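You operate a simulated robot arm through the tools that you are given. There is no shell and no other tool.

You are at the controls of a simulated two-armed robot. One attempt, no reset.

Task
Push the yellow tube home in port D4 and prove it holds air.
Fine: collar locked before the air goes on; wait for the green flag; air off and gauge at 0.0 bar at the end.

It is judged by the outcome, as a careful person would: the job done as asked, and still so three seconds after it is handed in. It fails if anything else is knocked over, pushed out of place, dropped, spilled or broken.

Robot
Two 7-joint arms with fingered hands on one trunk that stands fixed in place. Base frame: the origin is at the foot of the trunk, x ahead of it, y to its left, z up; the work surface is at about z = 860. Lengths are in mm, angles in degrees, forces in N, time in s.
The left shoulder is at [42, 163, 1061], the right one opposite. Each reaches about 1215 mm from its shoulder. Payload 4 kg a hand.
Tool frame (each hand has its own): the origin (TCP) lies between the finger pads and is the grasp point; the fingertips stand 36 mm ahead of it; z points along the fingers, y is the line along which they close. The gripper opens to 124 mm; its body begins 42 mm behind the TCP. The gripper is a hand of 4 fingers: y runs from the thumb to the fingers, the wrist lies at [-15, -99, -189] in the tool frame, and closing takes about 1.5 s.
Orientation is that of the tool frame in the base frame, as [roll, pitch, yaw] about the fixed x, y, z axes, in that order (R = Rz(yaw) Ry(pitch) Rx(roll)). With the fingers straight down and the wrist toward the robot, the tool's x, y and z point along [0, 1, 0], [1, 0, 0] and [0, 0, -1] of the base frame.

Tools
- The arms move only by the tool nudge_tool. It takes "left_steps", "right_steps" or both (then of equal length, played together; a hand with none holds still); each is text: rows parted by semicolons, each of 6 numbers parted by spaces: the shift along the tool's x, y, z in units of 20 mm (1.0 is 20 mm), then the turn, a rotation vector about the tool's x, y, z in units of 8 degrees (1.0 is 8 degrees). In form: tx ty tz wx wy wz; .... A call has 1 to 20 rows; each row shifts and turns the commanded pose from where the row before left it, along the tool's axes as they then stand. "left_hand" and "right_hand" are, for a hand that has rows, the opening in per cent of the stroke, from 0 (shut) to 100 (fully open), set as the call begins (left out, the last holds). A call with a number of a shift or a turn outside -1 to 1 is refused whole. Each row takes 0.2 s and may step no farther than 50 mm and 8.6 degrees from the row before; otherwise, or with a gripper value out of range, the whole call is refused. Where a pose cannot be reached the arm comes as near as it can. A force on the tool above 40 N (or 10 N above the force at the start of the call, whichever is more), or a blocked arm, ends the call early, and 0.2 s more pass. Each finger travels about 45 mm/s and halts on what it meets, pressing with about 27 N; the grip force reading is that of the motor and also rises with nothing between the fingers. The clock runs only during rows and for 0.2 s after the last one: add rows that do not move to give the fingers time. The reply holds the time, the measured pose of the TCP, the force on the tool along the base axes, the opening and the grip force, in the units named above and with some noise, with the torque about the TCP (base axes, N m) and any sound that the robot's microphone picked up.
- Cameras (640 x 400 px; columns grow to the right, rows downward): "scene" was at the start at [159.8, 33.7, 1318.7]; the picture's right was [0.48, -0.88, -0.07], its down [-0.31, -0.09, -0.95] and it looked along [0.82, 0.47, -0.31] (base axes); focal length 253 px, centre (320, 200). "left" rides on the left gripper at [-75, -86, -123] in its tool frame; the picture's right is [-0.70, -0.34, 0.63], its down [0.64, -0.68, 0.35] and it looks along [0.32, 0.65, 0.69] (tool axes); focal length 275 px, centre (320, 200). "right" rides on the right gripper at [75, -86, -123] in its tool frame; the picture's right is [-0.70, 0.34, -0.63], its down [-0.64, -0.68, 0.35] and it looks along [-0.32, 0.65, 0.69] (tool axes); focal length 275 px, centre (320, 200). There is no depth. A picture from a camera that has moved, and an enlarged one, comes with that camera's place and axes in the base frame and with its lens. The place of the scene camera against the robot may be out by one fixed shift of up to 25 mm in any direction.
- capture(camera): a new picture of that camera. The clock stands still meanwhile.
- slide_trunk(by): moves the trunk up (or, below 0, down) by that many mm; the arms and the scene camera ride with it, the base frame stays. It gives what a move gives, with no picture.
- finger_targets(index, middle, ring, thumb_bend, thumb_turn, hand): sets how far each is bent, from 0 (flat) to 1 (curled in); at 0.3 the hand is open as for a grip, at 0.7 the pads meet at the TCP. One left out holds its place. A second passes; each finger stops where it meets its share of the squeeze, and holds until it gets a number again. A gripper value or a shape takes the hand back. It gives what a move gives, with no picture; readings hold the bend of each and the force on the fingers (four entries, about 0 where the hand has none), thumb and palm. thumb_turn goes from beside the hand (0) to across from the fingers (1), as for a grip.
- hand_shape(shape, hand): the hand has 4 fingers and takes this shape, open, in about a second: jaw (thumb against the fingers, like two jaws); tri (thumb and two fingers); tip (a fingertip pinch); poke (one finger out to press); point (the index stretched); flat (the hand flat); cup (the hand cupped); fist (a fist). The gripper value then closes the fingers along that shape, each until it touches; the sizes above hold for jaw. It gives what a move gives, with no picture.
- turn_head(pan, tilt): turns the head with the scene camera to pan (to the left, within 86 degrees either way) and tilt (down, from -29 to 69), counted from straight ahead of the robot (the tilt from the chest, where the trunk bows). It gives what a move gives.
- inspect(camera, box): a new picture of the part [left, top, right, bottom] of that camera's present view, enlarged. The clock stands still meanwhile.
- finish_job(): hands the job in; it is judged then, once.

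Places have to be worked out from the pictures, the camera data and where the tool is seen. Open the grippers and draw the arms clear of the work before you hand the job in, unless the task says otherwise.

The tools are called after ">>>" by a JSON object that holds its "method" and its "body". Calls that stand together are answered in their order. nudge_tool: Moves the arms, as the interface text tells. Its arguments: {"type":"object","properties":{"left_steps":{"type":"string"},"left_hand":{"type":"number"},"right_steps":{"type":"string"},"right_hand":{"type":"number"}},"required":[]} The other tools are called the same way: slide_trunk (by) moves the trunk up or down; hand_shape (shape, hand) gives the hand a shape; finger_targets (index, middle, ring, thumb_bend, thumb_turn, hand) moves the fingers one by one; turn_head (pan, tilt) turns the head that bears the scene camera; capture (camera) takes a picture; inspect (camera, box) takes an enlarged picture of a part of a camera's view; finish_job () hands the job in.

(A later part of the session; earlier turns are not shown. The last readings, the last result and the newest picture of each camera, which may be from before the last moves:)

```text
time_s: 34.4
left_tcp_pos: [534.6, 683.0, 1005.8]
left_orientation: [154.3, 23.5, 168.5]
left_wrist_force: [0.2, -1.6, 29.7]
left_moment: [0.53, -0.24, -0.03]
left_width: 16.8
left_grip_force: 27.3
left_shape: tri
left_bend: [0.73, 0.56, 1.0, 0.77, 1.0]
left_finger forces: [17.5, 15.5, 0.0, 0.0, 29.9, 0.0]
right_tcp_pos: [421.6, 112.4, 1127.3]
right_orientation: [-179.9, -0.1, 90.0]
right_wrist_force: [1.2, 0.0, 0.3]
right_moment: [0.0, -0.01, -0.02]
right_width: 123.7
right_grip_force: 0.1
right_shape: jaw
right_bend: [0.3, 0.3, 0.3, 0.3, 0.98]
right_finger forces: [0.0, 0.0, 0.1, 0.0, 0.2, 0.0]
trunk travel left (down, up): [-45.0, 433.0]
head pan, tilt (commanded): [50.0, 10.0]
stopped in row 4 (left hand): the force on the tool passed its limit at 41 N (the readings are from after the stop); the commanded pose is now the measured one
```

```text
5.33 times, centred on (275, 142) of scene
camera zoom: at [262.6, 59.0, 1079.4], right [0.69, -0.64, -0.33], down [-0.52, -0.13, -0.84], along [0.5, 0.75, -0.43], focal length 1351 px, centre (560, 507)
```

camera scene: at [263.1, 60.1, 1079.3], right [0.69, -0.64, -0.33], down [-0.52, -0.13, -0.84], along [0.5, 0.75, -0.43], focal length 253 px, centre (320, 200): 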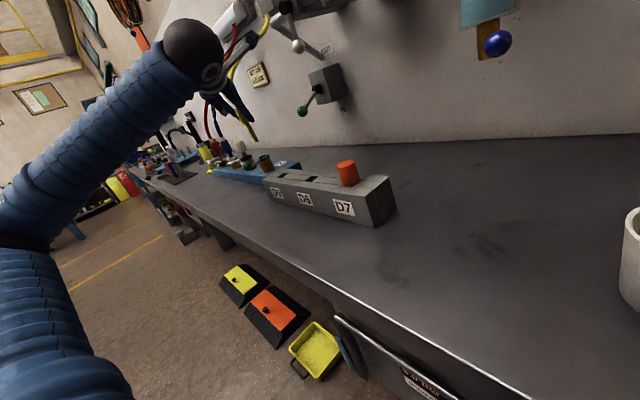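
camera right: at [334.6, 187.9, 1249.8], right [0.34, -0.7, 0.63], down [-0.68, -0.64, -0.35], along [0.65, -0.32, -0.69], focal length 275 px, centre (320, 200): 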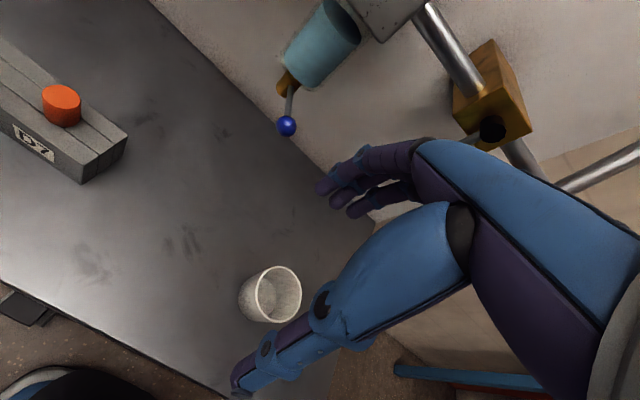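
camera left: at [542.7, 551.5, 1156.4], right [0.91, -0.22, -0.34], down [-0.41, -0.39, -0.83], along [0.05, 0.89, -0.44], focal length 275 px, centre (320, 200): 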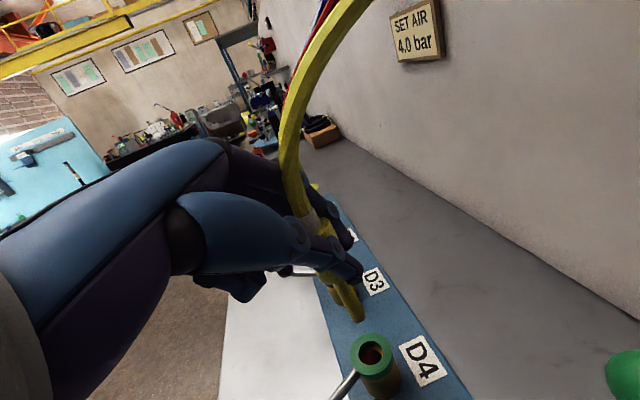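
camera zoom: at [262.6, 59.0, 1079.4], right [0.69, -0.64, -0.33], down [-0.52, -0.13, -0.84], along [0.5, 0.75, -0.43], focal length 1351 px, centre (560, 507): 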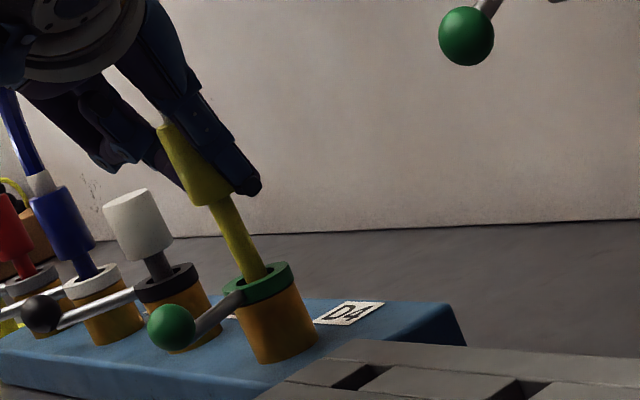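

The nose tip caught the bore rim (41 N); the moment puts the contact on the +y/+x side, so the tip must go slightly −y and −x. I lift 4 mm, shift (−1, −2.5) mm and try again gently.

>>> {"method": "nudge_tool", "body": {"left_steps": "-0.077 0.078 -0.167 0 0 0; 0.022 -0.116 -0.064 0 0 0; 0.077 -0.078 0.167 0 0 0; 0.058 -0.059 0.125 0 0 0; 0.058 -0.059 0.125 0 0 0"}}

```text
time_s: 35.4
left_tcp_pos: [533.1, 681.1, 1003.9]
left_orientation: [154.2, 23.7, 168.5]
left_wrist_force: [-1.5, -3.3, 29.3]
left_moment: [0.54, -0.14, -0.03]
left_width: 17.2
left_grip_force: 27.1
left_shape: tri
left_bend: [0.73, 0.55, 1.0, 0.77, 1.0]
left_finger forces: [18.3, 15.9, 0.1, 0.0, 31.2, 0.0]
right_tcp_pos: [420.8, 111.7, 1128.1]
right_orientation: [-179.9, -0.1, 90.0]
right_wrist_force: [0.1, 0.1, -0.1]
right_moment: [0.01, -0.01, 0.0]
right_width: 123.5
right_grip_force: 0.1
right_shape: jaw
right_bend: [0.3, 0.3, 0.3, 0.3, 0.98]
right_finger forces: [0.1, 0.0, 0.0, 0.0, 0.0, 0.0]
trunk travel left (down, up): [-45.0, 433.0]
head pan, tilt (commanded): [50.0, 10.0]
stopped in row 4 (left hand): the force on the tool passed its limit at 42 N (the readings are from after the stop); the commanded pose is now the measured one
```

>>> {"method": "inspect", "body": {"camera": "left", "box": [330, 260, 390, 340]}}

>>> {"method": "inspect", "body": {"camera": "scene", "box": [250, 105, 300, 180]}}

```text
5.00 times, centred on (360, 300) of left
camera zoom: at [545.1, 545.3, 1100.2], right [0.9, -0.21, -0.38], down [-0.43, -0.38, -0.82], along [0.03, 0.9, -0.44], focal length 1376 px, centre (120, -300)
```

zoom: 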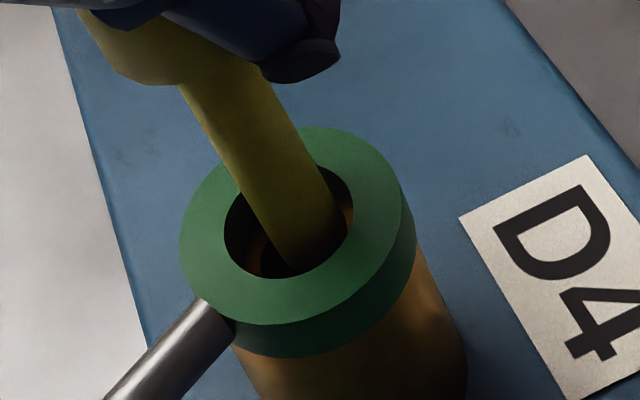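

```text
5.33 times, centred on (275, 142) of scene
camera zoom: at [262.6, 58.8, 1079.3], right [0.69, -0.64, -0.33], down [-0.52, -0.13, -0.84], along [0.5, 0.75, -0.43], focal length 1351 px, centre (560, 507)
```

zoom: 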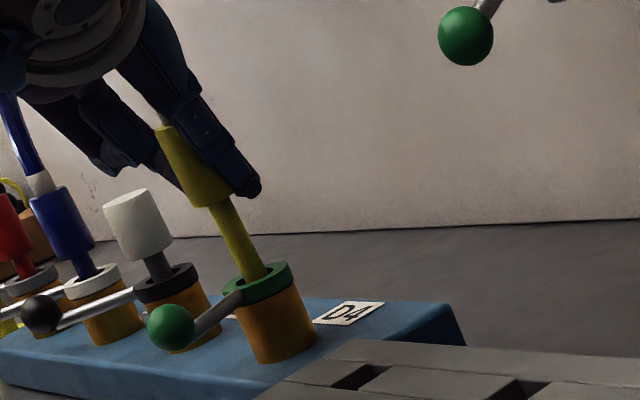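

The nose is catching on the +x/+y side of the bore and the plug tilted a few degrees. I retract 22 mm, take out the tilt, and re-measure before trying again.

>>> {"method": "nudge_tool", "body": {"left_steps": "-0.212 0.215 -0.46 0 0 0; -0.212 0.215 -0.46 0 0 0; 0 0 0 0 0 0"}}

>>> {"method": "inspect", "body": {"camera": "left", "box": [320, 250, 400, 350]}}

>>> {"method": "inspect", "body": {"camera": "scene", "box": [250, 120, 290, 170]}}

```text
time_s: 36.2
left_tcp_pos: [534.5, 682.0, 1020.4]
left_orientation: [154.6, 23.3, 168.4]
left_wrist_force: [0.3, 0.6, -0.9]
left_moment: [-0.01, -0.05, -0.01]
left_width: 17.4
left_grip_force: 27.1
left_shape: tri
left_bend: [0.73, 0.57, 1.0, 0.77, 1.0]
left_finger forces: [15.1, 15.7, 0.0, 0.0, 28.7, 0.0]
right_tcp_pos: [421.6, 112.8, 1125.9]
right_orientation: [-179.9, 0.0, 90.0]
right_wrist_force: [0.7, 0.0, 0.2]
right_moment: [0.02, -0.02, -0.01]
right_width: 123.5
right_grip_force: 0.1
right_shape: jaw
right_bend: [0.3, 0.3, 0.3, 0.3, 0.98]
right_finger forces: [0.1, 0.0, 0.0, 0.0, 0.1, 0.0]
trunk travel left (down, up): [-45.0, 433.0]
head pan, tilt (commanded): [50.0, 10.0]
```

```text
4.00 times, centred on (360, 300) of left
camera zoom: at [547.6, 546.0, 1118.5], right [0.9, -0.22, -0.38], down [-0.44, -0.39, -0.81], along [0.03, 0.9, -0.44], focal length 1101 px, centre (160, -200)
```

zoom: 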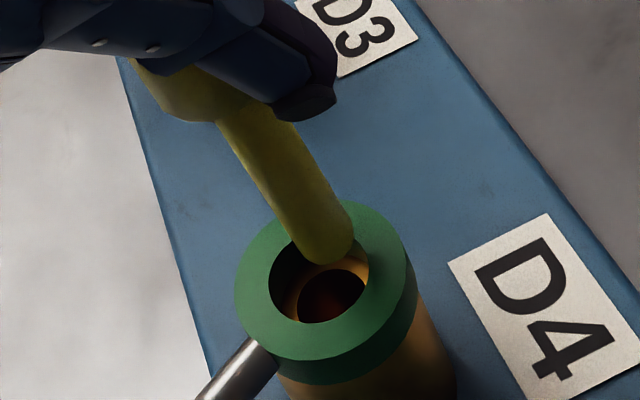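

```text
8.00 times, centred on (270, 145) of scene
camera zoom: at [263.4, 60.2, 1078.9], right [0.69, -0.64, -0.33], down [-0.52, -0.13, -0.84], along [0.5, 0.75, -0.43], focal length 2027 px, centre (720, 640)
```

zoom: 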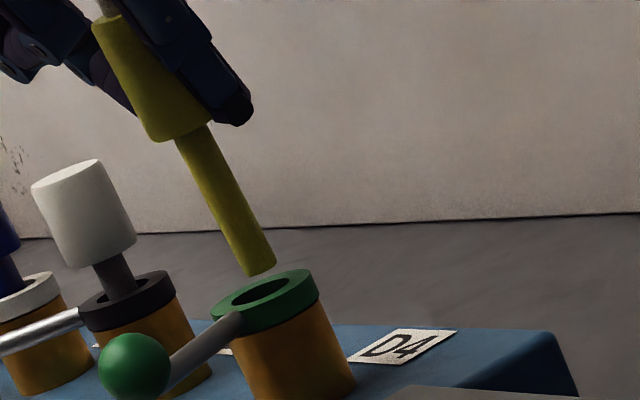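

The retracted view is clear: the bore is about 13.7 mm wide with a flat ledge around it, the nose is 11 mm, so I need about ±1.3 mm. The tip is now about (+3.5, −3.7) mm off with a 3.7° lean toward +x; I correct both and re-check.

>>> {"method": "nudge_tool", "body": {"left_steps": "0 0 0 0.0854 0.425 0.161; -0.054 0.174 0.101 0 0 0; 0 0 0 0 0 0"}}

>>> {"method": "inspect", "body": {"camera": "left", "box": [320, 250, 400, 350]}}

>>> {"method": "inspect", "body": {"camera": "scene", "box": [250, 120, 290, 170]}}

```text
time_s: 37.0
left_tcp_pos: [535.6, 687.2, 1021.6]
left_orientation: [155.3, 19.8, 168.7]
left_wrist_force: [-0.2, 1.0, -0.7]
left_moment: [-0.02, 0.02, -0.03]
left_width: 17.3
left_grip_force: 27.1
left_shape: tri
left_bend: [0.73, 0.57, 1.0, 0.77, 1.0]
left_finger forces: [15.0, 15.7, 0.1, 0.1, 28.6, 0.0]
right_tcp_pos: [422.3, 113.1, 1127.0]
right_orientation: [-179.9, 0.1, 90.0]
right_wrist_force: [1.1, 0.4, -0.7]
right_moment: [0.04, 0.0, -0.02]
right_width: 124.0
right_grip_force: 0.0
right_shape: jaw
right_bend: [0.3, 0.3, 0.3, 0.3, 0.98]
right_finger forces: [0.1, 0.1, 0.0, 0.0, 0.0, 0.1]
trunk travel left (down, up): [-45.0, 433.0]
head pan, tilt (commanded): [50.0, 10.0]
```

```text
4.00 times, centred on (360, 300) of left
camera zoom: at [555.2, 550.5, 1117.3], right [0.87, -0.22, -0.44], down [-0.49, -0.39, -0.78], along [0.0, 0.9, -0.44], focal length 1101 px, centre (160, -200)
```

zoom: 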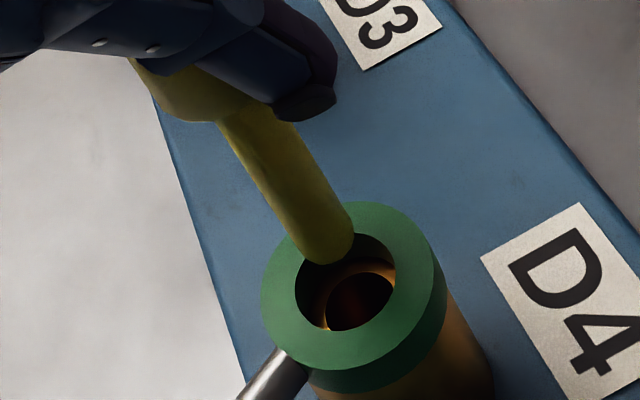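

```text
8.00 times, centred on (270, 145) of scene
camera zoom: at [263.3, 60.2, 1079.1], right [0.69, -0.64, -0.33], down [-0.52, -0.13, -0.84], along [0.5, 0.75, -0.43], focal length 2027 px, centre (720, 640)
```

zoom: 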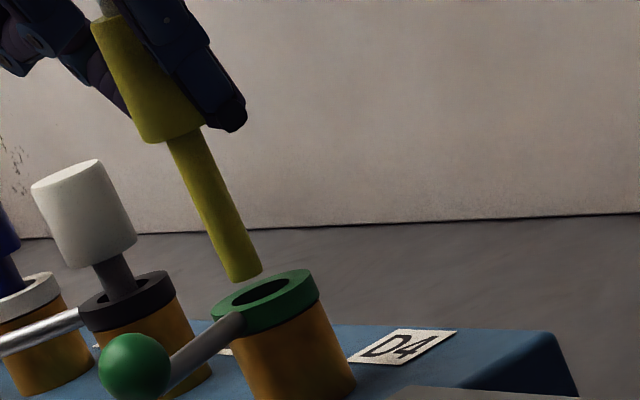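

Now the nose is vertical and aligned in x, but about 3.2 mm too far in +y, with its tip ~6 mm above the collar. I shift −3.2 mm in y and come down 8 mm into the collar opening to check again.

>>> {"method": "nudge_tool", "body": {"left_steps": "-0.02 -0.147 -0.06 0 0 0; 0.135 -0.157 0.342 0 0 0; 0 0 0 0 0 0; 0 0 0 0 0 0"}}

>>> {"method": "inspect", "body": {"camera": "left", "box": [330, 260, 390, 340]}}

>>> {"method": "inspect", "body": {"camera": "scene", "box": [250, 120, 290, 170]}}

```text
time_s: 38.0
left_tcp_pos: [536.1, 683.3, 1012.9]
left_orientation: [155.3, 19.7, 168.7]
left_wrist_force: [-0.7, 0.8, -0.6]
left_moment: [0.03, -0.01, 0.02]
left_width: 17.2
left_grip_force: 26.6
left_shape: tri
left_bend: [0.73, 0.57, 1.0, 0.77, 1.0]
left_finger forces: [15.1, 15.6, 0.0, 0.1, 28.6, 0.0]
right_tcp_pos: [421.4, 113.2, 1125.5]
right_orientation: [-180.0, 0.0, 90.0]
right_wrist_force: [-0.9, 0.0, 0.7]
right_moment: [0.01, 0.04, 0.06]
right_width: 124.0
right_grip_force: 0.1
right_shape: jaw
right_bend: [0.3, 0.3, 0.3, 0.3, 0.98]
right_finger forces: [0.0, 0.0, 0.1, 0.0, 0.0, 0.0]
trunk travel left (down, up): [-45.0, 433.0]
head pan, tilt (commanded): [50.0, 10.0]
```

```text
5.00 times, centred on (360, 300) of left
camera zoom: at [554.9, 547.8, 1109.4], right [0.87, -0.22, -0.44], down [-0.49, -0.39, -0.78], along [0.0, 0.9, -0.44], focal length 1376 px, centre (120, -300)
```

zoom: 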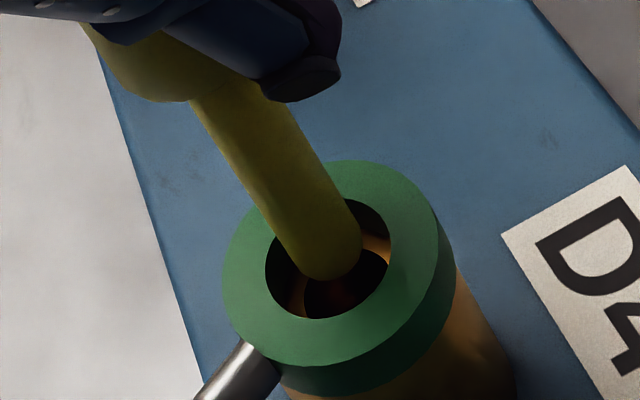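

```text
8.00 times, centred on (270, 145) of scene
camera zoom: at [263.4, 60.2, 1079.1], right [0.69, -0.64, -0.33], down [-0.52, -0.13, -0.84], along [0.5, 0.75, -0.43], focal length 2027 px, centre (720, 640)
```

zoom: 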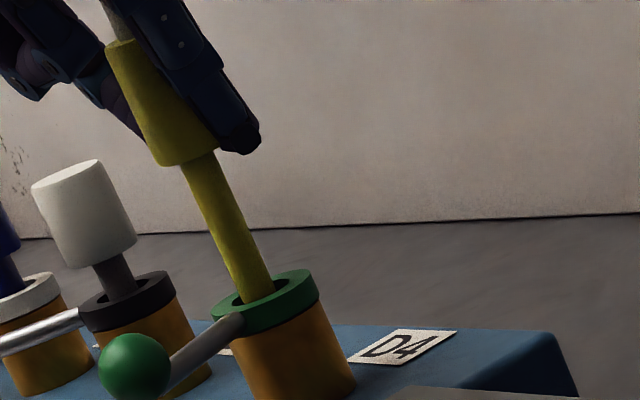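

Both views agree the nose still needs about −2 mm in y. I shift that and lower 7 mm to feel for the ledge.

>>> {"method": "nudge_tool", "body": {"left_steps": "-0.005 -0.092 -0.041 0 0 0; 0.06 -0.069 0.15 0 0 0; 0.06 -0.069 0.15 0 0 0; 0 0 0 0 0 0"}}

>>> {"method": "inspect", "body": {"camera": "left", "box": [330, 260, 390, 340]}}

>>> {"method": "inspect", "body": {"camera": "scene", "box": [250, 120, 290, 170]}}

```text
time_s: 39.0
left_tcp_pos: [534.5, 681.9, 1007.2]
left_orientation: [155.5, 19.7, 168.9]
left_wrist_force: [-0.2, -0.9, -0.9]
left_moment: [-0.02, 0.03, 0.0]
left_width: 17.3
left_grip_force: 26.9
left_shape: tri
left_bend: [0.73, 0.57, 1.0, 0.77, 1.0]
left_finger forces: [15.0, 15.7, 0.0, 0.0, 28.6, 0.0]
right_tcp_pos: [421.4, 112.6, 1127.3]
right_orientation: [-179.9, 0.1, 90.0]
right_wrist_force: [-1.0, 0.4, 0.3]
right_moment: [0.02, 0.02, 0.0]
right_width: 123.9
right_grip_force: 0.0
right_shape: jaw
right_bend: [0.3, 0.3, 0.3, 0.3, 0.98]
right_finger forces: [0.0, 0.0, 0.0, 0.0, 0.1, 0.0]
trunk travel left (down, up): [-45.0, 433.0]
head pan, tilt (commanded): [50.0, 10.0]
```

```text
5.00 times, centred on (360, 300) of left
camera zoom: at [554.4, 545.6, 1102.5], right [0.87, -0.22, -0.44], down [-0.49, -0.39, -0.78], along [0.0, 0.9, -0.44], focal length 1376 px, centre (120, -300)
```

zoom: 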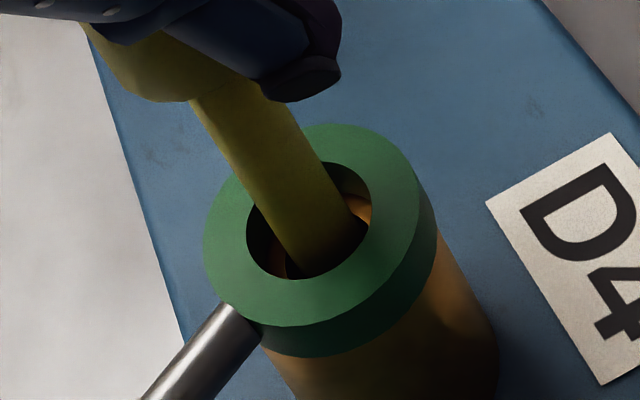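

```text
8.00 times, centred on (270, 145) of scene
camera zoom: at [263.4, 60.2, 1079.1], right [0.69, -0.64, -0.33], down [-0.52, -0.13, -0.84], along [0.5, 0.75, -0.43], focal length 2027 px, centre (720, 640)
```

zoom: 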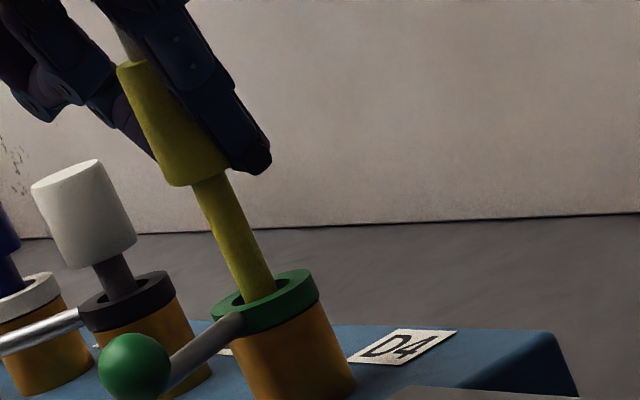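

Both views now show the nose centred in the collar (within half a mm) with no contact. I lower another 12 mm.

>>> {"method": "nudge_tool", "body": {"left_steps": "0.068 -0.079 0.171 0 0 0; 0.068 -0.079 0.171 0 0 0; 0.068 -0.079 0.171 0 0 0; 0 0 0 0 0 0"}}

>>> {"method": "inspect", "body": {"camera": "scene", "box": [250, 120, 290, 170]}}

```text
time_s: 40.0
left_tcp_pos: [534.1, 679.7, 995.4]
left_orientation: [155.4, 19.6, 168.9]
left_wrist_force: [0.8, -1.0, -0.1]
left_moment: [-0.03, 0.0, 0.01]
left_width: 17.6
left_grip_force: 27.0
left_shape: tri
left_bend: [0.73, 0.57, 1.0, 0.77, 1.0]
left_finger forces: [15.0, 15.7, 0.0, 0.0, 28.5, 0.0]
right_tcp_pos: [421.9, 113.6, 1126.9]
right_orientation: [-179.8, 0.0, 90.0]
right_wrist_force: [0.2, -0.5, -0.1]
right_moment: [0.01, 0.04, 0.01]
right_width: 123.9
right_grip_force: 0.0
right_shape: jaw
right_bend: [0.3, 0.3, 0.3, 0.3, 0.98]
right_finger forces: [0.0, 0.0, 0.0, 0.0, 0.0, 0.0]
trunk travel left (down, up): [-45.0, 433.0]
head pan, tilt (commanded): [50.0, 10.0]
```

```text
8.00 times, centred on (270, 145) of scene
camera zoom: at [263.4, 60.2, 1079.1], right [0.69, -0.64, -0.33], down [-0.52, -0.13, -0.84], along [0.5, 0.75, -0.43], focal length 2027 px, centre (720, 640)
```

zoom: 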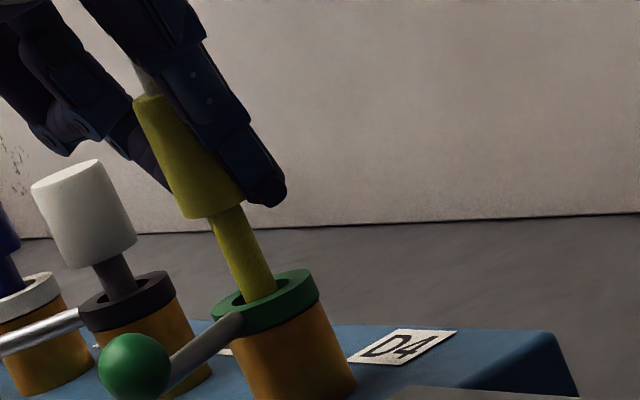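

No resistance: the nose is in the bore. I keep lowering in 4 mm rows.

>>> {"method": "nudge_tool", "body": {"left_steps": "0.068 -0.079 0.171 0 0 0; 0.068 -0.079 0.171 0 0 0; 0.068 -0.079 0.171 0 0 0; 0 0 0 0 0 0"}}

>>> {"method": "inspect", "body": {"camera": "scene", "box": [250, 120, 290, 170]}}

>>> {"method": "inspect", "body": {"camera": "left", "box": [330, 230, 390, 310]}}

```text
time_s: 41.0
left_tcp_pos: [535.6, 681.4, 982.4]
left_orientation: [155.4, 19.7, 168.7]
left_wrist_force: [-1.0, -0.5, -0.8]
left_moment: [0.01, 0.0, 0.0]
left_width: 17.2
left_grip_force: 26.9
left_shape: tri
left_bend: [0.73, 0.57, 1.0, 0.77, 1.0]
left_finger forces: [15.3, 15.5, 0.1, 0.1, 29.0, 0.0]
right_tcp_pos: [422.1, 113.0, 1125.9]
right_orientation: [-180.0, 0.0, 90.1]
right_wrist_force: [0.6, 0.0, -0.1]
right_moment: [0.0, 0.01, 0.04]
right_width: 123.8
right_grip_force: 0.1
right_shape: jaw
right_bend: [0.3, 0.3, 0.3, 0.3, 0.98]
right_finger forces: [0.1, 0.1, 0.0, 0.0, 0.1, 0.1]
trunk travel left (down, up): [-45.0, 433.0]
head pan, tilt (commanded): [50.0, 10.0]
```

```text
8.00 times, centred on (270, 145) of scene
camera zoom: at [263.4, 60.2, 1079.1], right [0.69, -0.64, -0.33], down [-0.52, -0.13, -0.84], along [0.5, 0.75, -0.43], focal length 2027 px, centre (720, 640)
```

zoom: 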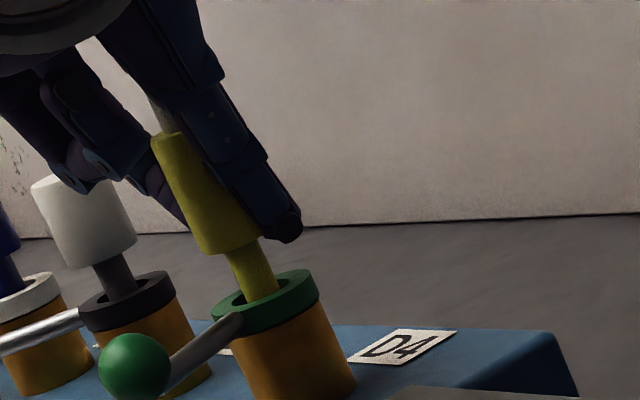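

```text
5.00 times, centred on (360, 270) of left
camera zoom: at [554.3, 545.0, 1078.7], right [0.87, -0.22, -0.44], down [-0.49, -0.39, -0.78], along [0.0, 0.9, -0.44], focal length 1376 px, centre (120, -150)
```

zoom: 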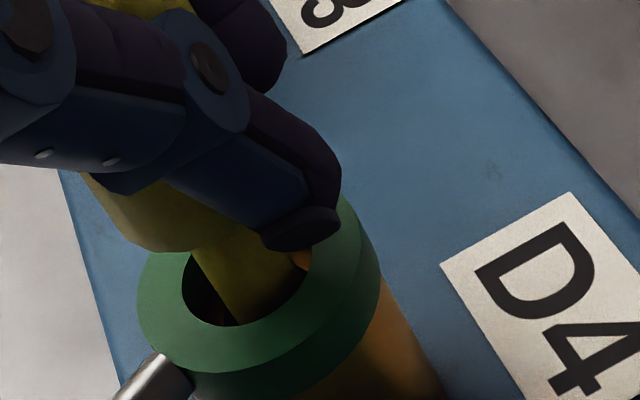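

Still free; about 16 mm of nose remains visible (D3's plug shows about 10 mm when home). I continue 8 mm more.

>>> {"method": "nudge_tool", "body": {"left_steps": "0.068 -0.079 0.171 0 0 0; 0.068 -0.079 0.171 0 0 0; 0 0 0 0 0 0"}}

>>> {"method": "inspect", "body": {"camera": "scene", "box": [250, 120, 290, 170]}}

```text
time_s: 41.8
left_tcp_pos: [534.0, 681.4, 977.3]
left_orientation: [155.1, 19.8, 168.7]
left_wrist_force: [1.5, 0.1, 18.9]
left_moment: [0.32, -0.19, -0.07]
left_width: 17.2
left_grip_force: 26.6
left_shape: tri
left_bend: [0.73, 0.56, 1.0, 0.77, 1.0]
left_finger forces: [17.1, 16.3, 0.0, 0.1, 29.7, 0.0]
right_tcp_pos: [421.4, 111.4, 1126.5]
right_orientation: [179.9, -0.2, 89.9]
right_wrist_force: [0.1, 0.1, 0.5]
right_moment: [0.01, 0.01, 0.02]
right_width: 123.8
right_grip_force: 0.1
right_shape: jaw
right_bend: [0.3, 0.3, 0.3, 0.3, 0.98]
right_finger forces: [0.0, 0.0, 0.0, 0.0, 0.1, 0.0]
trunk travel left (down, up): [-45.0, 433.0]
head pan, tilt (commanded): [50.0, 10.0]
```

```text
8.00 times, centred on (270, 145) of scene
camera zoom: at [262.4, 59.2, 1079.8], right [0.69, -0.64, -0.33], down [-0.52, -0.13, -0.84], along [0.5, 0.75, -0.43], focal length 2027 px, centre (720, 640)
```

zoom: 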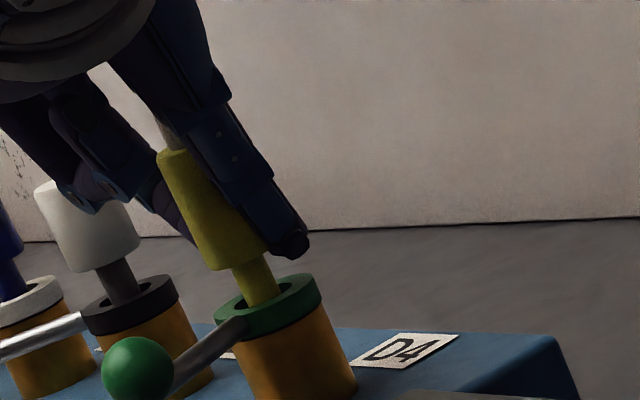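

Resistance of 19 N appears with about 2–3 mm still to go compared with D3 – likely the seal. I push on in 2 mm rows.

>>> {"method": "nudge_tool", "body": {"left_steps": "0.034 -0.039 0.085 0 0 0; 0.034 -0.039 0.085 0 0 0; 0 0 0 0 0 0"}}

>>> {"method": "inspect", "body": {"camera": "scene", "box": [250, 120, 290, 170]}}

```text
time_s: 42.6
left_tcp_pos: [533.2, 682.1, 977.0]
left_orientation: [154.9, 20.3, 168.7]
left_wrist_force: [2.0, -1.2, 28.2]
left_moment: [0.38, -0.18, -0.07]
left_width: 16.9
left_grip_force: 27.0
left_shape: tri
left_bend: [0.73, 0.56, 1.0, 0.77, 0.99]
left_finger forces: [19.1, 15.8, 0.0, 0.1, 30.8, 0.1]
right_tcp_pos: [421.3, 112.2, 1126.5]
right_orientation: [-179.9, -0.1, 90.0]
right_wrist_force: [0.7, -0.1, 0.2]
right_moment: [0.02, 0.02, 0.0]
right_width: 123.8
right_grip_force: 0.1
right_shape: jaw
right_bend: [0.3, 0.3, 0.3, 0.3, 0.98]
right_finger forces: [0.0, 0.0, 0.0, 0.0, 0.0, 0.0]
trunk travel left (down, up): [-45.0, 433.0]
head pan, tilt (commanded): [50.0, 10.0]
stopped in row 3 (left hand): the force on the tool passed its limit at 40 N (the readings are from after the stop); the commanded pose is now the measured one
```

```text
8.00 times, centred on (270, 145) of scene
camera zoom: at [262.9, 59.0, 1079.0], right [0.69, -0.64, -0.33], down [-0.52, -0.13, -0.84], along [0.5, 0.75, -0.43], focal length 2027 px, centre (720, 640)
```

zoom: 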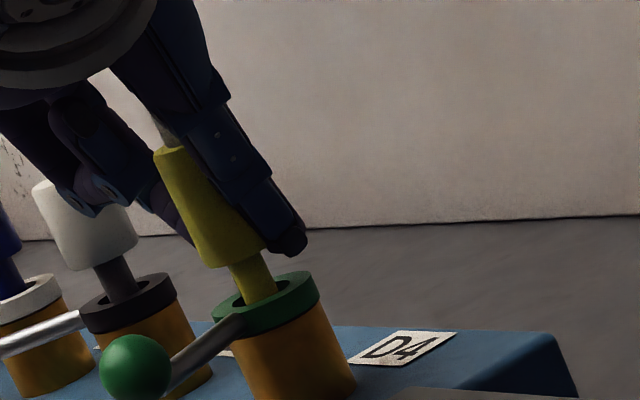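

Pressing to 40 N gave no further motion. I compare the remaining gap with D3 and D2 more closely to judge whether it is fully home.

>>> {"method": "inspect", "body": {"camera": "scene", "box": [228, 138, 284, 170]}}

>>> {"method": "capture", "body": {"camera": "left"}}

>>> {"method": "turn_head", "body": {"pan": 60, "tilt": 2}}

>>> {"method": "capture", "body": {"camera": "scene"}}

```text
11.43 times, centred on (256, 154) of scene
camera zoom: at [262.9, 59.0, 1079.0], right [0.69, -0.64, -0.33], down [-0.52, -0.13, -0.84], along [0.5, 0.75, -0.43], focal length 2895 px, centre (1051, 726)
```

zoom: 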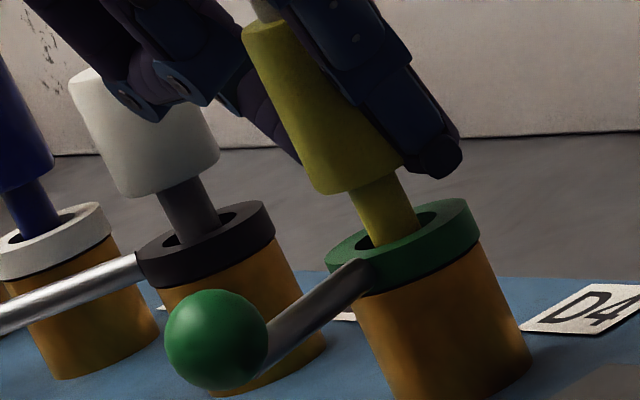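

```text
taken
camera left: at [552.4, 544.3, 1071.8], right [0.88, -0.21, -0.43], down [-0.48, -0.38, -0.79], along [0.0, 0.9, -0.44], focal length 275 px, centre (320, 200)
```

left: 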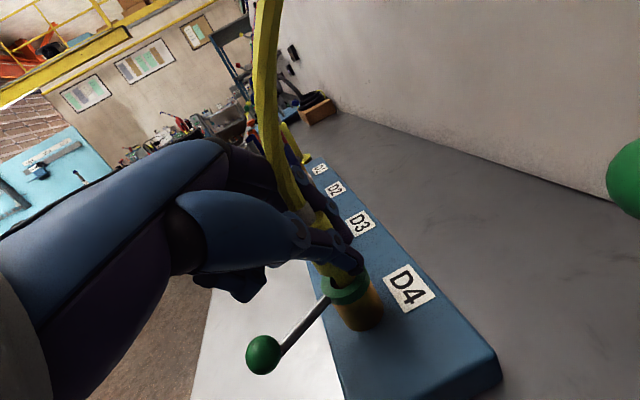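

```text
time_s: 43.4
left_tcp_pos: [533.9, 679.9, 975.5]
left_orientation: [154.9, 20.2, 168.7]
left_wrist_force: [2.0, 0.7, 36.2]
left_moment: [0.64, -0.3, -0.04]
left_width: 16.4
left_grip_force: 26.5
left_shape: tri
left_bend: [0.73, 0.55, 1.0, 0.77, 0.99]
left_finger forces: [18.9, 16.9, 0.1, 0.0, 30.4, 0.0]
right_tcp_pos: [419.9, 111.8, 1127.1]
right_orientation: [-179.9, 0.0, 90.0]
right_wrist_force: [-0.3, 0.5, -1.1]
right_moment: [0.01, 0.01, 0.0]
right_width: 123.7
right_grip_force: 0.0
right_shape: jaw
right_bend: [0.3, 0.3, 0.3, 0.3, 0.98]
right_finger forces: [0.1, 0.0, 0.0, 0.1, 0.0, 0.1]
trunk travel left (down, up): [-45.0, 433.0]
head pan, tilt (commanded): [60.0, 2.0]
```

```text
taken
camera scene: at [254.5, 65.8, 1097.5], right [0.78, -0.5, -0.37], down [-0.44, -0.03, -0.9], along [0.44, 0.87, -0.24], focal length 253 px, centre (320, 200)
```

scene: 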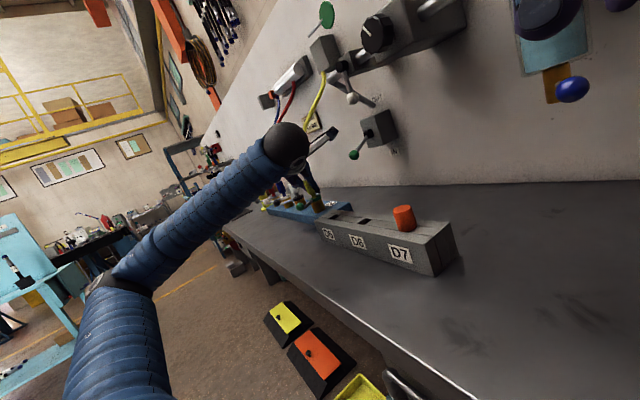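

Relative to the collar, the yellow plug now sits as deep as the plugs in D2 and D3 (same stem length showing), so it is at its stop. I relieve the pushing force slightly and open the hand, then check that the plug stays down.

>>> {"method": "nudge_tool", "body": {"left_steps": "0 0 0 0 0 0; 0 0 0 0 0 0; 0 0 0 0 0 0; 0 0 0 0 0 0", "left_hand": 50}}

>>> {"method": "turn_head", "body": {"pan": 50, "tilt": 10}}

>>> {"method": "inspect", "body": {"camera": "scene", "box": [228, 120, 300, 170]}}

>>> {"method": "inspect", "body": {"camera": "left", "box": [260, 180, 440, 360]}}

```text
time_s: 44.4
left_tcp_pos: [535.4, 681.0, 973.2]
left_orientation: [155.2, 19.8, 168.8]
left_wrist_force: [-0.2, 1.4, 0.6]
left_moment: [-0.02, -0.01, 0.0]
left_width: 61.6
left_grip_force: 0.1
left_shape: tri
left_bend: [0.42, 0.46, 0.99, 0.56, 1.0]
left_finger forces: [0.0, 0.0, 0.0, 0.1, 0.0, 0.0]
right_tcp_pos: [423.3, 112.8, 1125.9]
right_orientation: [-179.9, -0.1, 90.0]
right_wrist_force: [-0.3, -0.7, 0.3]
right_moment: [-0.02, 0.01, 0.01]
right_width: 123.6
right_grip_force: 0.0
right_shape: jaw
right_bend: [0.3, 0.3, 0.3, 0.3, 0.98]
right_finger forces: [0.0, 0.0, 0.0, 0.0, 0.0, 0.1]
trunk travel left (down, up): [-45.0, 433.0]
head pan, tilt (commanded): [60.0, 2.0]
```

```text
time_s: 45.1
left_tcp_pos: [535.2, 681.3, 974.3]
left_orientation: [155.1, 20.0, 168.8]
left_wrist_force: [0.5, 0.1, -0.4]
left_moment: [-0.01, -0.04, 0.01]
left_width: 61.8
left_grip_force: 0.2
left_shape: tri
left_bend: [0.42, 0.46, 0.99, 0.56, 1.0]
left_finger forces: [0.0, 0.0, 0.0, 0.1, 0.0, 0.0]
right_tcp_pos: [421.0, 112.9, 1126.8]
right_orientation: [-179.9, 0.0, 90.0]
right_wrist_force: [-0.2, 0.6, -0.1]
right_moment: [-0.03, 0.01, -0.03]
right_width: 124.0
right_grip_force: 0.0
right_shape: jaw
right_bend: [0.3, 0.3, 0.3, 0.3, 0.98]
right_finger forces: [0.0, 0.1, 0.0, 0.0, 0.1, 0.0]
trunk travel left (down, up): [-45.0, 433.0]
head pan, tilt (commanded): [50.0, 10.0]
```

```text
8.00 times, centred on (264, 145) of scene
camera zoom: at [263.3, 60.2, 1079.1], right [0.69, -0.64, -0.33], down [-0.52, -0.13, -0.84], along [0.5, 0.75, -0.43], focal length 2027 px, centre (768, 640)
```

zoom: 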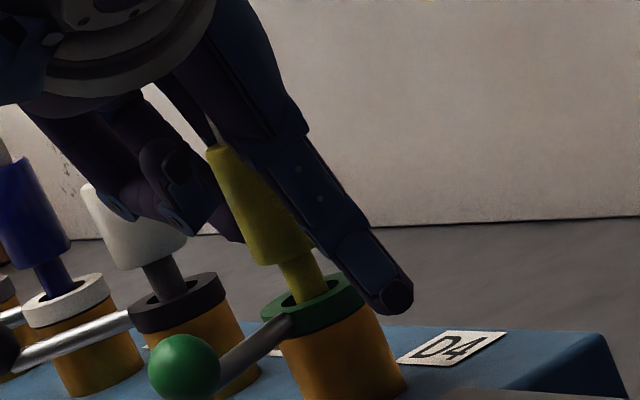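

```text
2.22 times, centred on (350, 270) of left
camera zoom: at [553.7, 545.1, 1068.5], right [0.87, -0.21, -0.44], down [-0.49, -0.39, -0.78], along [0.0, 0.9, -0.44], focal length 612 px, centre (253, 44)
```

zoom: 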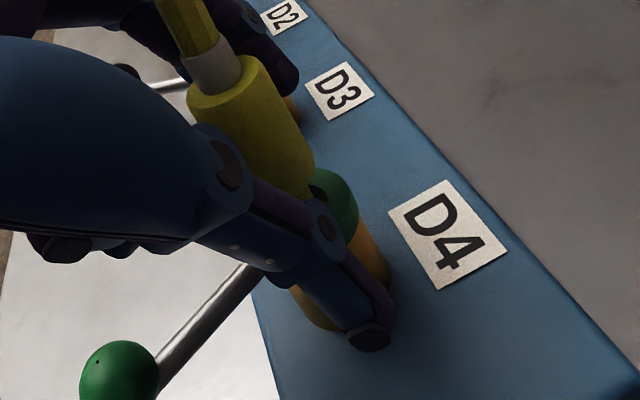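

The plug stays put when released. I open a bit wider and raise the hand straight up 60 mm so thumb and fingers clear the plug without dragging it.

>>> {"method": "nudge_tool", "body": {"left_steps": "0 0 0 0 0 0; -0.17 0.197 -0.427 0 0 0; -0.17 0.197 -0.427 0 0 0; -0.17 0.197 -0.427 0 0 0; -0.17 0.197 -0.427 0 0 0; -0.17 0.197 -0.427 0 0 0; -0.17 0.197 -0.427 0 0 0", "left_hand": 65}}

>>> {"method": "inspect", "body": {"camera": "scene", "box": [220, 80, 300, 170]}}

>>> {"method": "capture", "body": {"camera": "left"}}

```text
time_s: 46.7
left_tcp_pos: [534.3, 681.6, 1033.2]
left_orientation: [155.1, 19.9, 168.7]
left_wrist_force: [0.2, 0.1, 0.0]
left_moment: [0.0, 0.0, -0.05]
left_width: 80.1
left_grip_force: 0.1
left_shape: tri
left_bend: [0.36, 0.4, 0.99, 0.52, 0.99]
left_finger forces: [0.0, 0.0, 0.1, 0.0, 0.0, 0.0]
right_tcp_pos: [421.6, 112.7, 1126.5]
right_orientation: [-179.9, 0.1, 90.1]
right_wrist_force: [0.7, 0.2, -0.1]
right_moment: [0.01, 0.02, -0.01]
right_width: 123.9
right_grip_force: 0.1
right_shape: jaw
right_bend: [0.3, 0.3, 0.3, 0.3, 0.98]
right_finger forces: [0.0, 0.0, 0.1, 0.1, 0.1, 0.0]
trunk travel left (down, up): [-45.0, 433.0]
head pan, tilt (commanded): [50.0, 10.0]
```

```text
4.44 times, centred on (260, 125) of scene
camera zoom: at [263.3, 60.1, 1079.1], right [0.69, -0.64, -0.33], down [-0.52, -0.13, -0.84], along [0.5, 0.75, -0.43], focal length 1126 px, centre (587, 533)
```

zoom: 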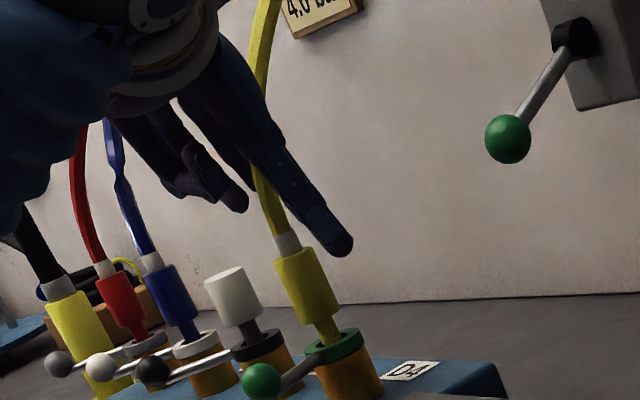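

```text
taken
camera left: at [553.4, 544.9, 1128.8], right [0.87, -0.21, -0.44], down [-0.49, -0.39, -0.78], along [0.0, 0.9, -0.44], focal length 275 px, centre (320, 200)
```

left: 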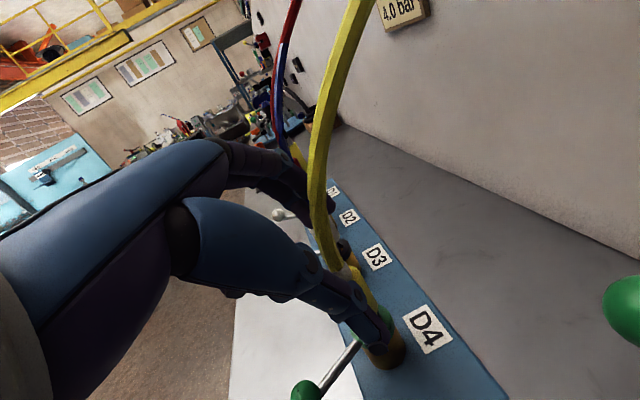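

The plug stands home in D4. I back the hand out toward the robot and up, clear of the tube, and level it so the fingers point nearly straight down for working the collar lever.

>>> {"method": "nudge_tool", "body": {"left_steps": "0.676 0.03 -0.722 0 0 0; 0.676 0.03 -0.722 0 0 0; 0.676 0.03 -0.722 0 0 0; 0.676 0.03 -0.722 0 0 0; 0.676 0.03 -0.722 0 0 0; 0 0 0 0.858 -0.036 -0.357; 0 0 0 0.858 -0.036 -0.357; 0 0 0 0.858 -0.036 -0.357; 0 0 0 0 0 0"}}

>>> {"method": "capture", "body": {"camera": "left"}}

>>> {"method": "capture", "body": {"camera": "scene"}}

```text
time_s: 48.7
left_tcp_pos: [446.1, 671.4, 1072.0]
left_orientation: [179.2, 22.7, 177.6]
left_wrist_force: [-0.2, -0.3, 0.1]
left_moment: [0.03, 0.0, -0.02]
left_width: 80.2
left_grip_force: 0.2
left_shape: tri
left_bend: [0.36, 0.4, 0.99, 0.52, 0.99]
left_finger forces: [0.0, 0.0, 0.0, 0.0, 0.1, 0.0]
right_tcp_pos: [422.1, 113.6, 1126.3]
right_orientation: [-179.9, 0.1, 90.1]
right_wrist_force: [-0.1, 0.3, -0.1]
right_moment: [-0.02, -0.01, -0.02]
right_width: 123.6
right_grip_force: 0.1
right_shape: jaw
right_bend: [0.3, 0.3, 0.3, 0.3, 0.98]
right_finger forces: [0.0, 0.0, 0.0, 0.1, 0.1, 0.0]
trunk travel left (down, up): [-45.0, 433.0]
head pan, tilt (commanded): [50.0, 10.0]
```

```text
taken
camera left: at [463.4, 581.8, 1212.5], right [0.87, -0.36, -0.32], down [-0.49, -0.66, -0.58], along [0.0, 0.66, -0.75], focal length 275 px, centre (320, 200)
```

left: 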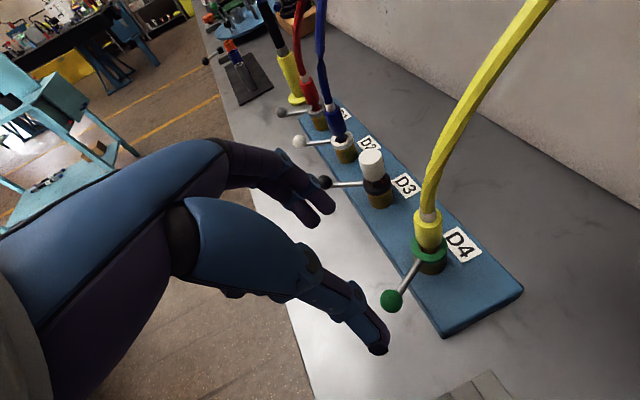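

```text
taken
camera scene: at [263.3, 60.1, 1079.1], right [0.69, -0.64, -0.33], down [-0.52, -0.13, -0.84], along [0.5, 0.75, -0.43], focal length 253 px, centre (320, 200)
```

scene: 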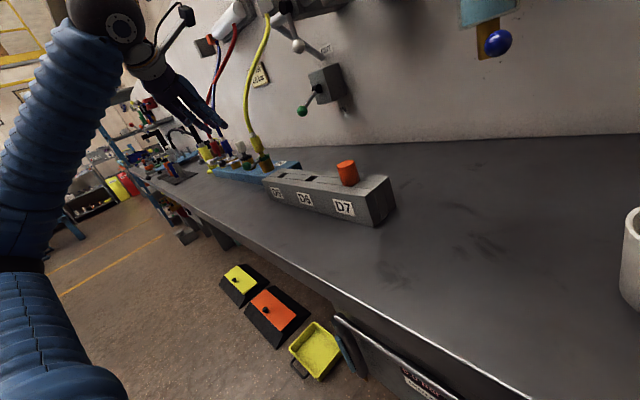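

I have a clear view of D4 now; I zoom to confirm the seat depth and find the lever ball.

>>> {"method": "inspect", "body": {"camera": "left", "box": [290, 120, 500, 340]}}

>>> {"method": "inspect", "body": {"camera": "scene", "box": [210, 120, 290, 180]}}

```text
1.82 times, centred on (395, 230) of left
camera zoom: at [463.4, 581.8, 1212.5], right [0.87, -0.36, -0.32], down [-0.49, -0.66, -0.58], along [0.0, 0.66, -0.75], focal length 500 px, centre (184, 146)
```

zoom: 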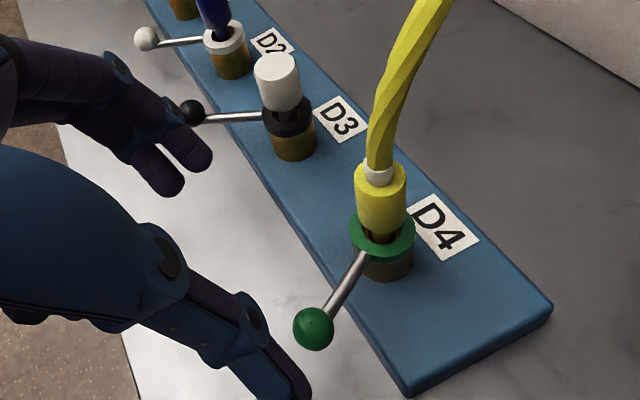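

```text
6.67 times, centred on (250, 150) of scene
camera zoom: at [263.3, 60.1, 1079.1], right [0.69, -0.64, -0.33], down [-0.52, -0.13, -0.84], along [0.5, 0.75, -0.43], focal length 1689 px, centre (787, 533)
```

zoom: 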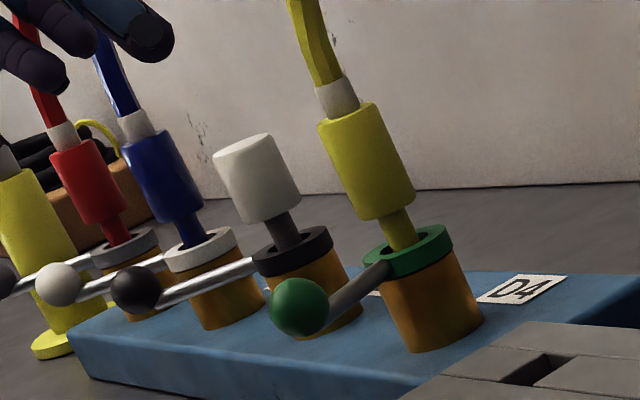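

The seat depth matches the other ports. Lever ball at about (476, 667, 940). I close the fingertips into a compact pusher and bring it down on the −y side of the ball.

>>> {"method": "nudge_tool", "body": {"left_steps": "-0.353 -0.763 0.127 0 0 0; -0.353 -0.763 0.127 0 0 0; -0.353 -0.763 0.127 0 0 0; 0.38 0 0.907 0 0 0; 0.38 0 0.907 0 0 0; 0.38 0 0.907 0 0 0; 0.38 0 0.907 0 0 0; 0 0 0 0 0 0", "left_hand": 0}}

>>> {"method": "capture", "body": {"camera": "left"}}

>>> {"method": "inspect", "body": {"camera": "scene", "box": [180, 80, 300, 190]}}

```text
time_s: 50.5
left_tcp_pos: [466.1, 624.5, 993.7]
left_orientation: [179.0, 22.6, 177.6]
left_wrist_force: [0.2, 0.0, -0.3]
left_moment: [0.02, -0.01, 0.04]
left_width: 0.2
left_grip_force: 27.4
left_shape: tri
left_bend: [0.7, 0.7, 1.0, 0.71, 1.0]
left_finger forces: [0.1, 0.1, 0.1, 0.0, 0.0, 0.0]
right_tcp_pos: [421.8, 113.2, 1125.7]
right_orientation: [-179.9, -0.1, 90.1]
right_wrist_force: [-0.9, 0.0, -0.5]
right_moment: [-0.03, 0.01, 0.03]
right_width: 123.8
right_grip_force: 0.1
right_shape: jaw
right_bend: [0.3, 0.3, 0.3, 0.3, 0.98]
right_finger forces: [0.0, 0.0, 0.1, 0.0, 0.0, 0.0]
trunk travel left (down, up): [-45.0, 433.0]
head pan, tilt (commanded): [50.0, 10.0]
```

```text
taken
camera left: at [485.1, 536.1, 1134.4], right [0.87, -0.36, -0.32], down [-0.49, -0.66, -0.58], along [0.0, 0.66, -0.75], focal length 275 px, centre (320, 200)
```

left: 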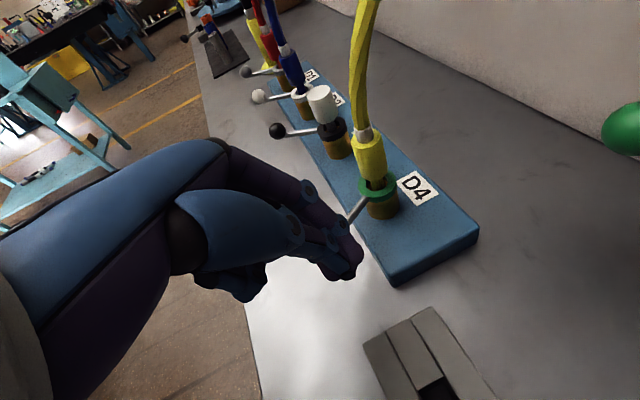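

```text
3.64 times, centred on (240, 135) of scene
camera zoom: at [263.4, 60.2, 1079.1], right [0.69, -0.64, -0.33], down [-0.52, -0.13, -0.84], along [0.5, 0.75, -0.43], focal length 921 px, centre (611, 436)
```

zoom: 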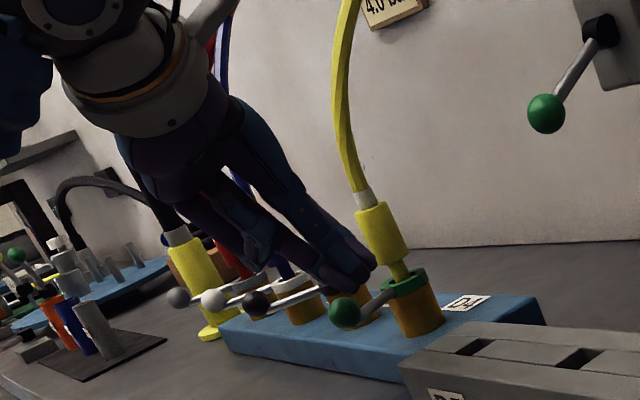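

The closed pinch is beside the ball, 40 mm high. I lower it to ball height and start pushing toward +y.

>>> {"method": "nudge_tool", "body": {"left_steps": "0.386 0 0.922 0 0 0; 0.386 0 0.922 0 0 0; 0 0.5 0 0 0 0; 0 0.5 0 0 0 0; 0 0.5 0 0 0 0"}}

>>> {"method": "capture", "body": {"camera": "left"}}

>>> {"method": "inspect", "body": {"camera": "scene", "box": [180, 80, 300, 190]}}

```text
time_s: 51.7
left_tcp_pos: [467.0, 655.1, 955.7]
left_orientation: [179.0, 22.7, 177.5]
left_wrist_force: [-0.2, -0.6, 0.8]
left_moment: [0.02, 0.04, -0.01]
left_width: 0.1
left_grip_force: 27.1
left_shape: tri
left_bend: [0.7, 0.7, 1.0, 0.71, 1.0]
left_finger forces: [0.1, 0.7, 0.0, 0.0, 0.0, 0.0]
right_tcp_pos: [422.0, 112.4, 1126.0]
right_orientation: [-180.0, 0.0, 89.9]
right_wrist_force: [0.3, -0.6, 0.6]
right_moment: [0.0, -0.03, 0.02]
right_width: 123.5
right_grip_force: 0.0
right_shape: jaw
right_bend: [0.3, 0.3, 0.3, 0.3, 0.98]
right_finger forces: [0.1, 0.0, 0.0, 0.0, 0.1, 0.0]
trunk travel left (down, up): [-45.0, 433.0]
head pan, tilt (commanded): [50.0, 10.0]
```

```text
taken
camera left: at [486.1, 566.4, 1095.1], right [0.87, -0.36, -0.32], down [-0.49, -0.66, -0.58], along [0.0, 0.66, -0.75], focal length 275 px, centre (320, 200)
```

left: 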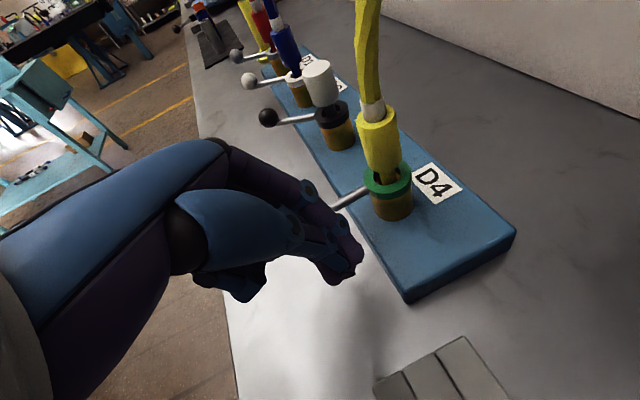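

```text
3.64 times, centred on (240, 135) of scene
camera zoom: at [263.2, 60.2, 1079.2], right [0.69, -0.64, -0.33], down [-0.52, -0.13, -0.84], along [0.5, 0.75, -0.43], focal length 921 px, centre (611, 436)
```

zoom: 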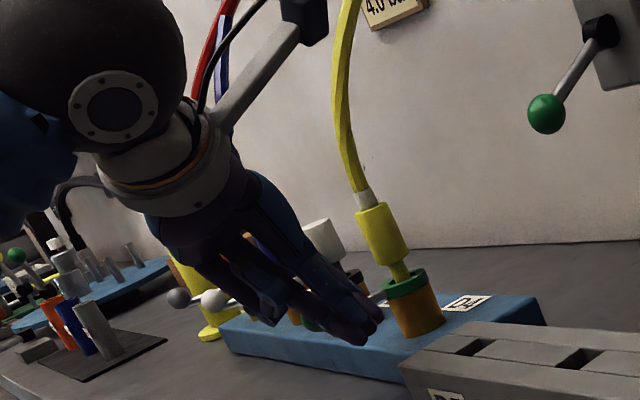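

The lever is turning with very little force. I keep pushing +y toward the locked direction.

>>> {"method": "nudge_tool", "body": {"left_steps": "0 0.5 0 0 0 0; 0 0.5 0 0 0 0; 0 0.5 0 0 0 0; 0 0.5 0 0 0 0; 0 0.5 0 0 0 0"}}

>>> {"method": "capture", "body": {"camera": "left"}}

>>> {"method": "inspect", "body": {"camera": "scene", "box": [180, 80, 300, 190]}}

```text
time_s: 52.9
left_tcp_pos: [467.3, 705.4, 955.5]
left_orientation: [179.0, 22.7, 177.6]
left_wrist_force: [-5.1, -4.6, 0.3]
left_moment: [-0.05, 0.1, 0.12]
left_width: 0.2
left_grip_force: 27.1
left_shape: tri
left_bend: [0.7, 0.7, 1.0, 0.71, 1.0]
left_finger forces: [0.0, 5.9, 0.0, 0.1, 0.1, 0.0]
right_tcp_pos: [421.9, 111.8, 1127.3]
right_orientation: [180.0, 0.0, 90.0]
right_wrist_force: [0.2, -0.3, 0.5]
right_moment: [0.01, 0.01, 0.0]
right_width: 124.0
right_grip_force: 0.0
right_shape: jaw
right_bend: [0.3, 0.3, 0.3, 0.3, 0.98]
right_finger forces: [0.1, 0.1, 0.0, 0.1, 0.0, 0.0]
trunk travel left (down, up): [-45.0, 433.0]
head pan, tilt (commanded): [50.0, 10.0]
```

```text
taken
camera left: at [486.8, 616.4, 1096.3], right [0.87, -0.36, -0.32], down [-0.49, -0.66, -0.58], along [0.0, 0.66, -0.75], focal length 275 px, centre (320, 200)
```

left: 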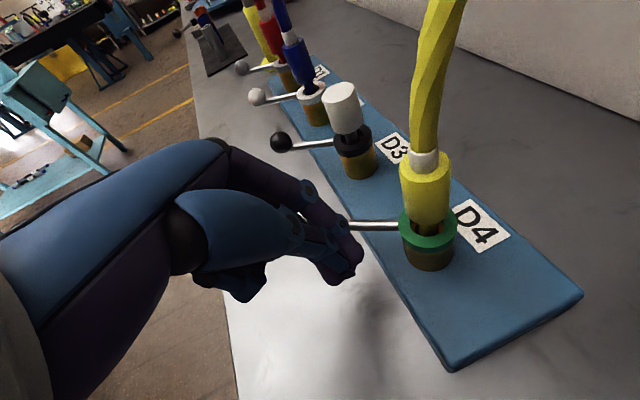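

```text
3.64 times, centred on (240, 135) of scene
camera zoom: at [262.8, 59.6, 1079.3], right [0.69, -0.64, -0.33], down [-0.52, -0.13, -0.84], along [0.5, 0.75, -0.43], focal length 921 px, centre (611, 436)
```

zoom: 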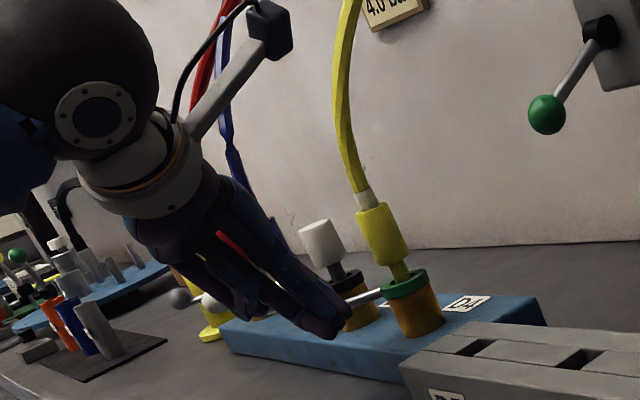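

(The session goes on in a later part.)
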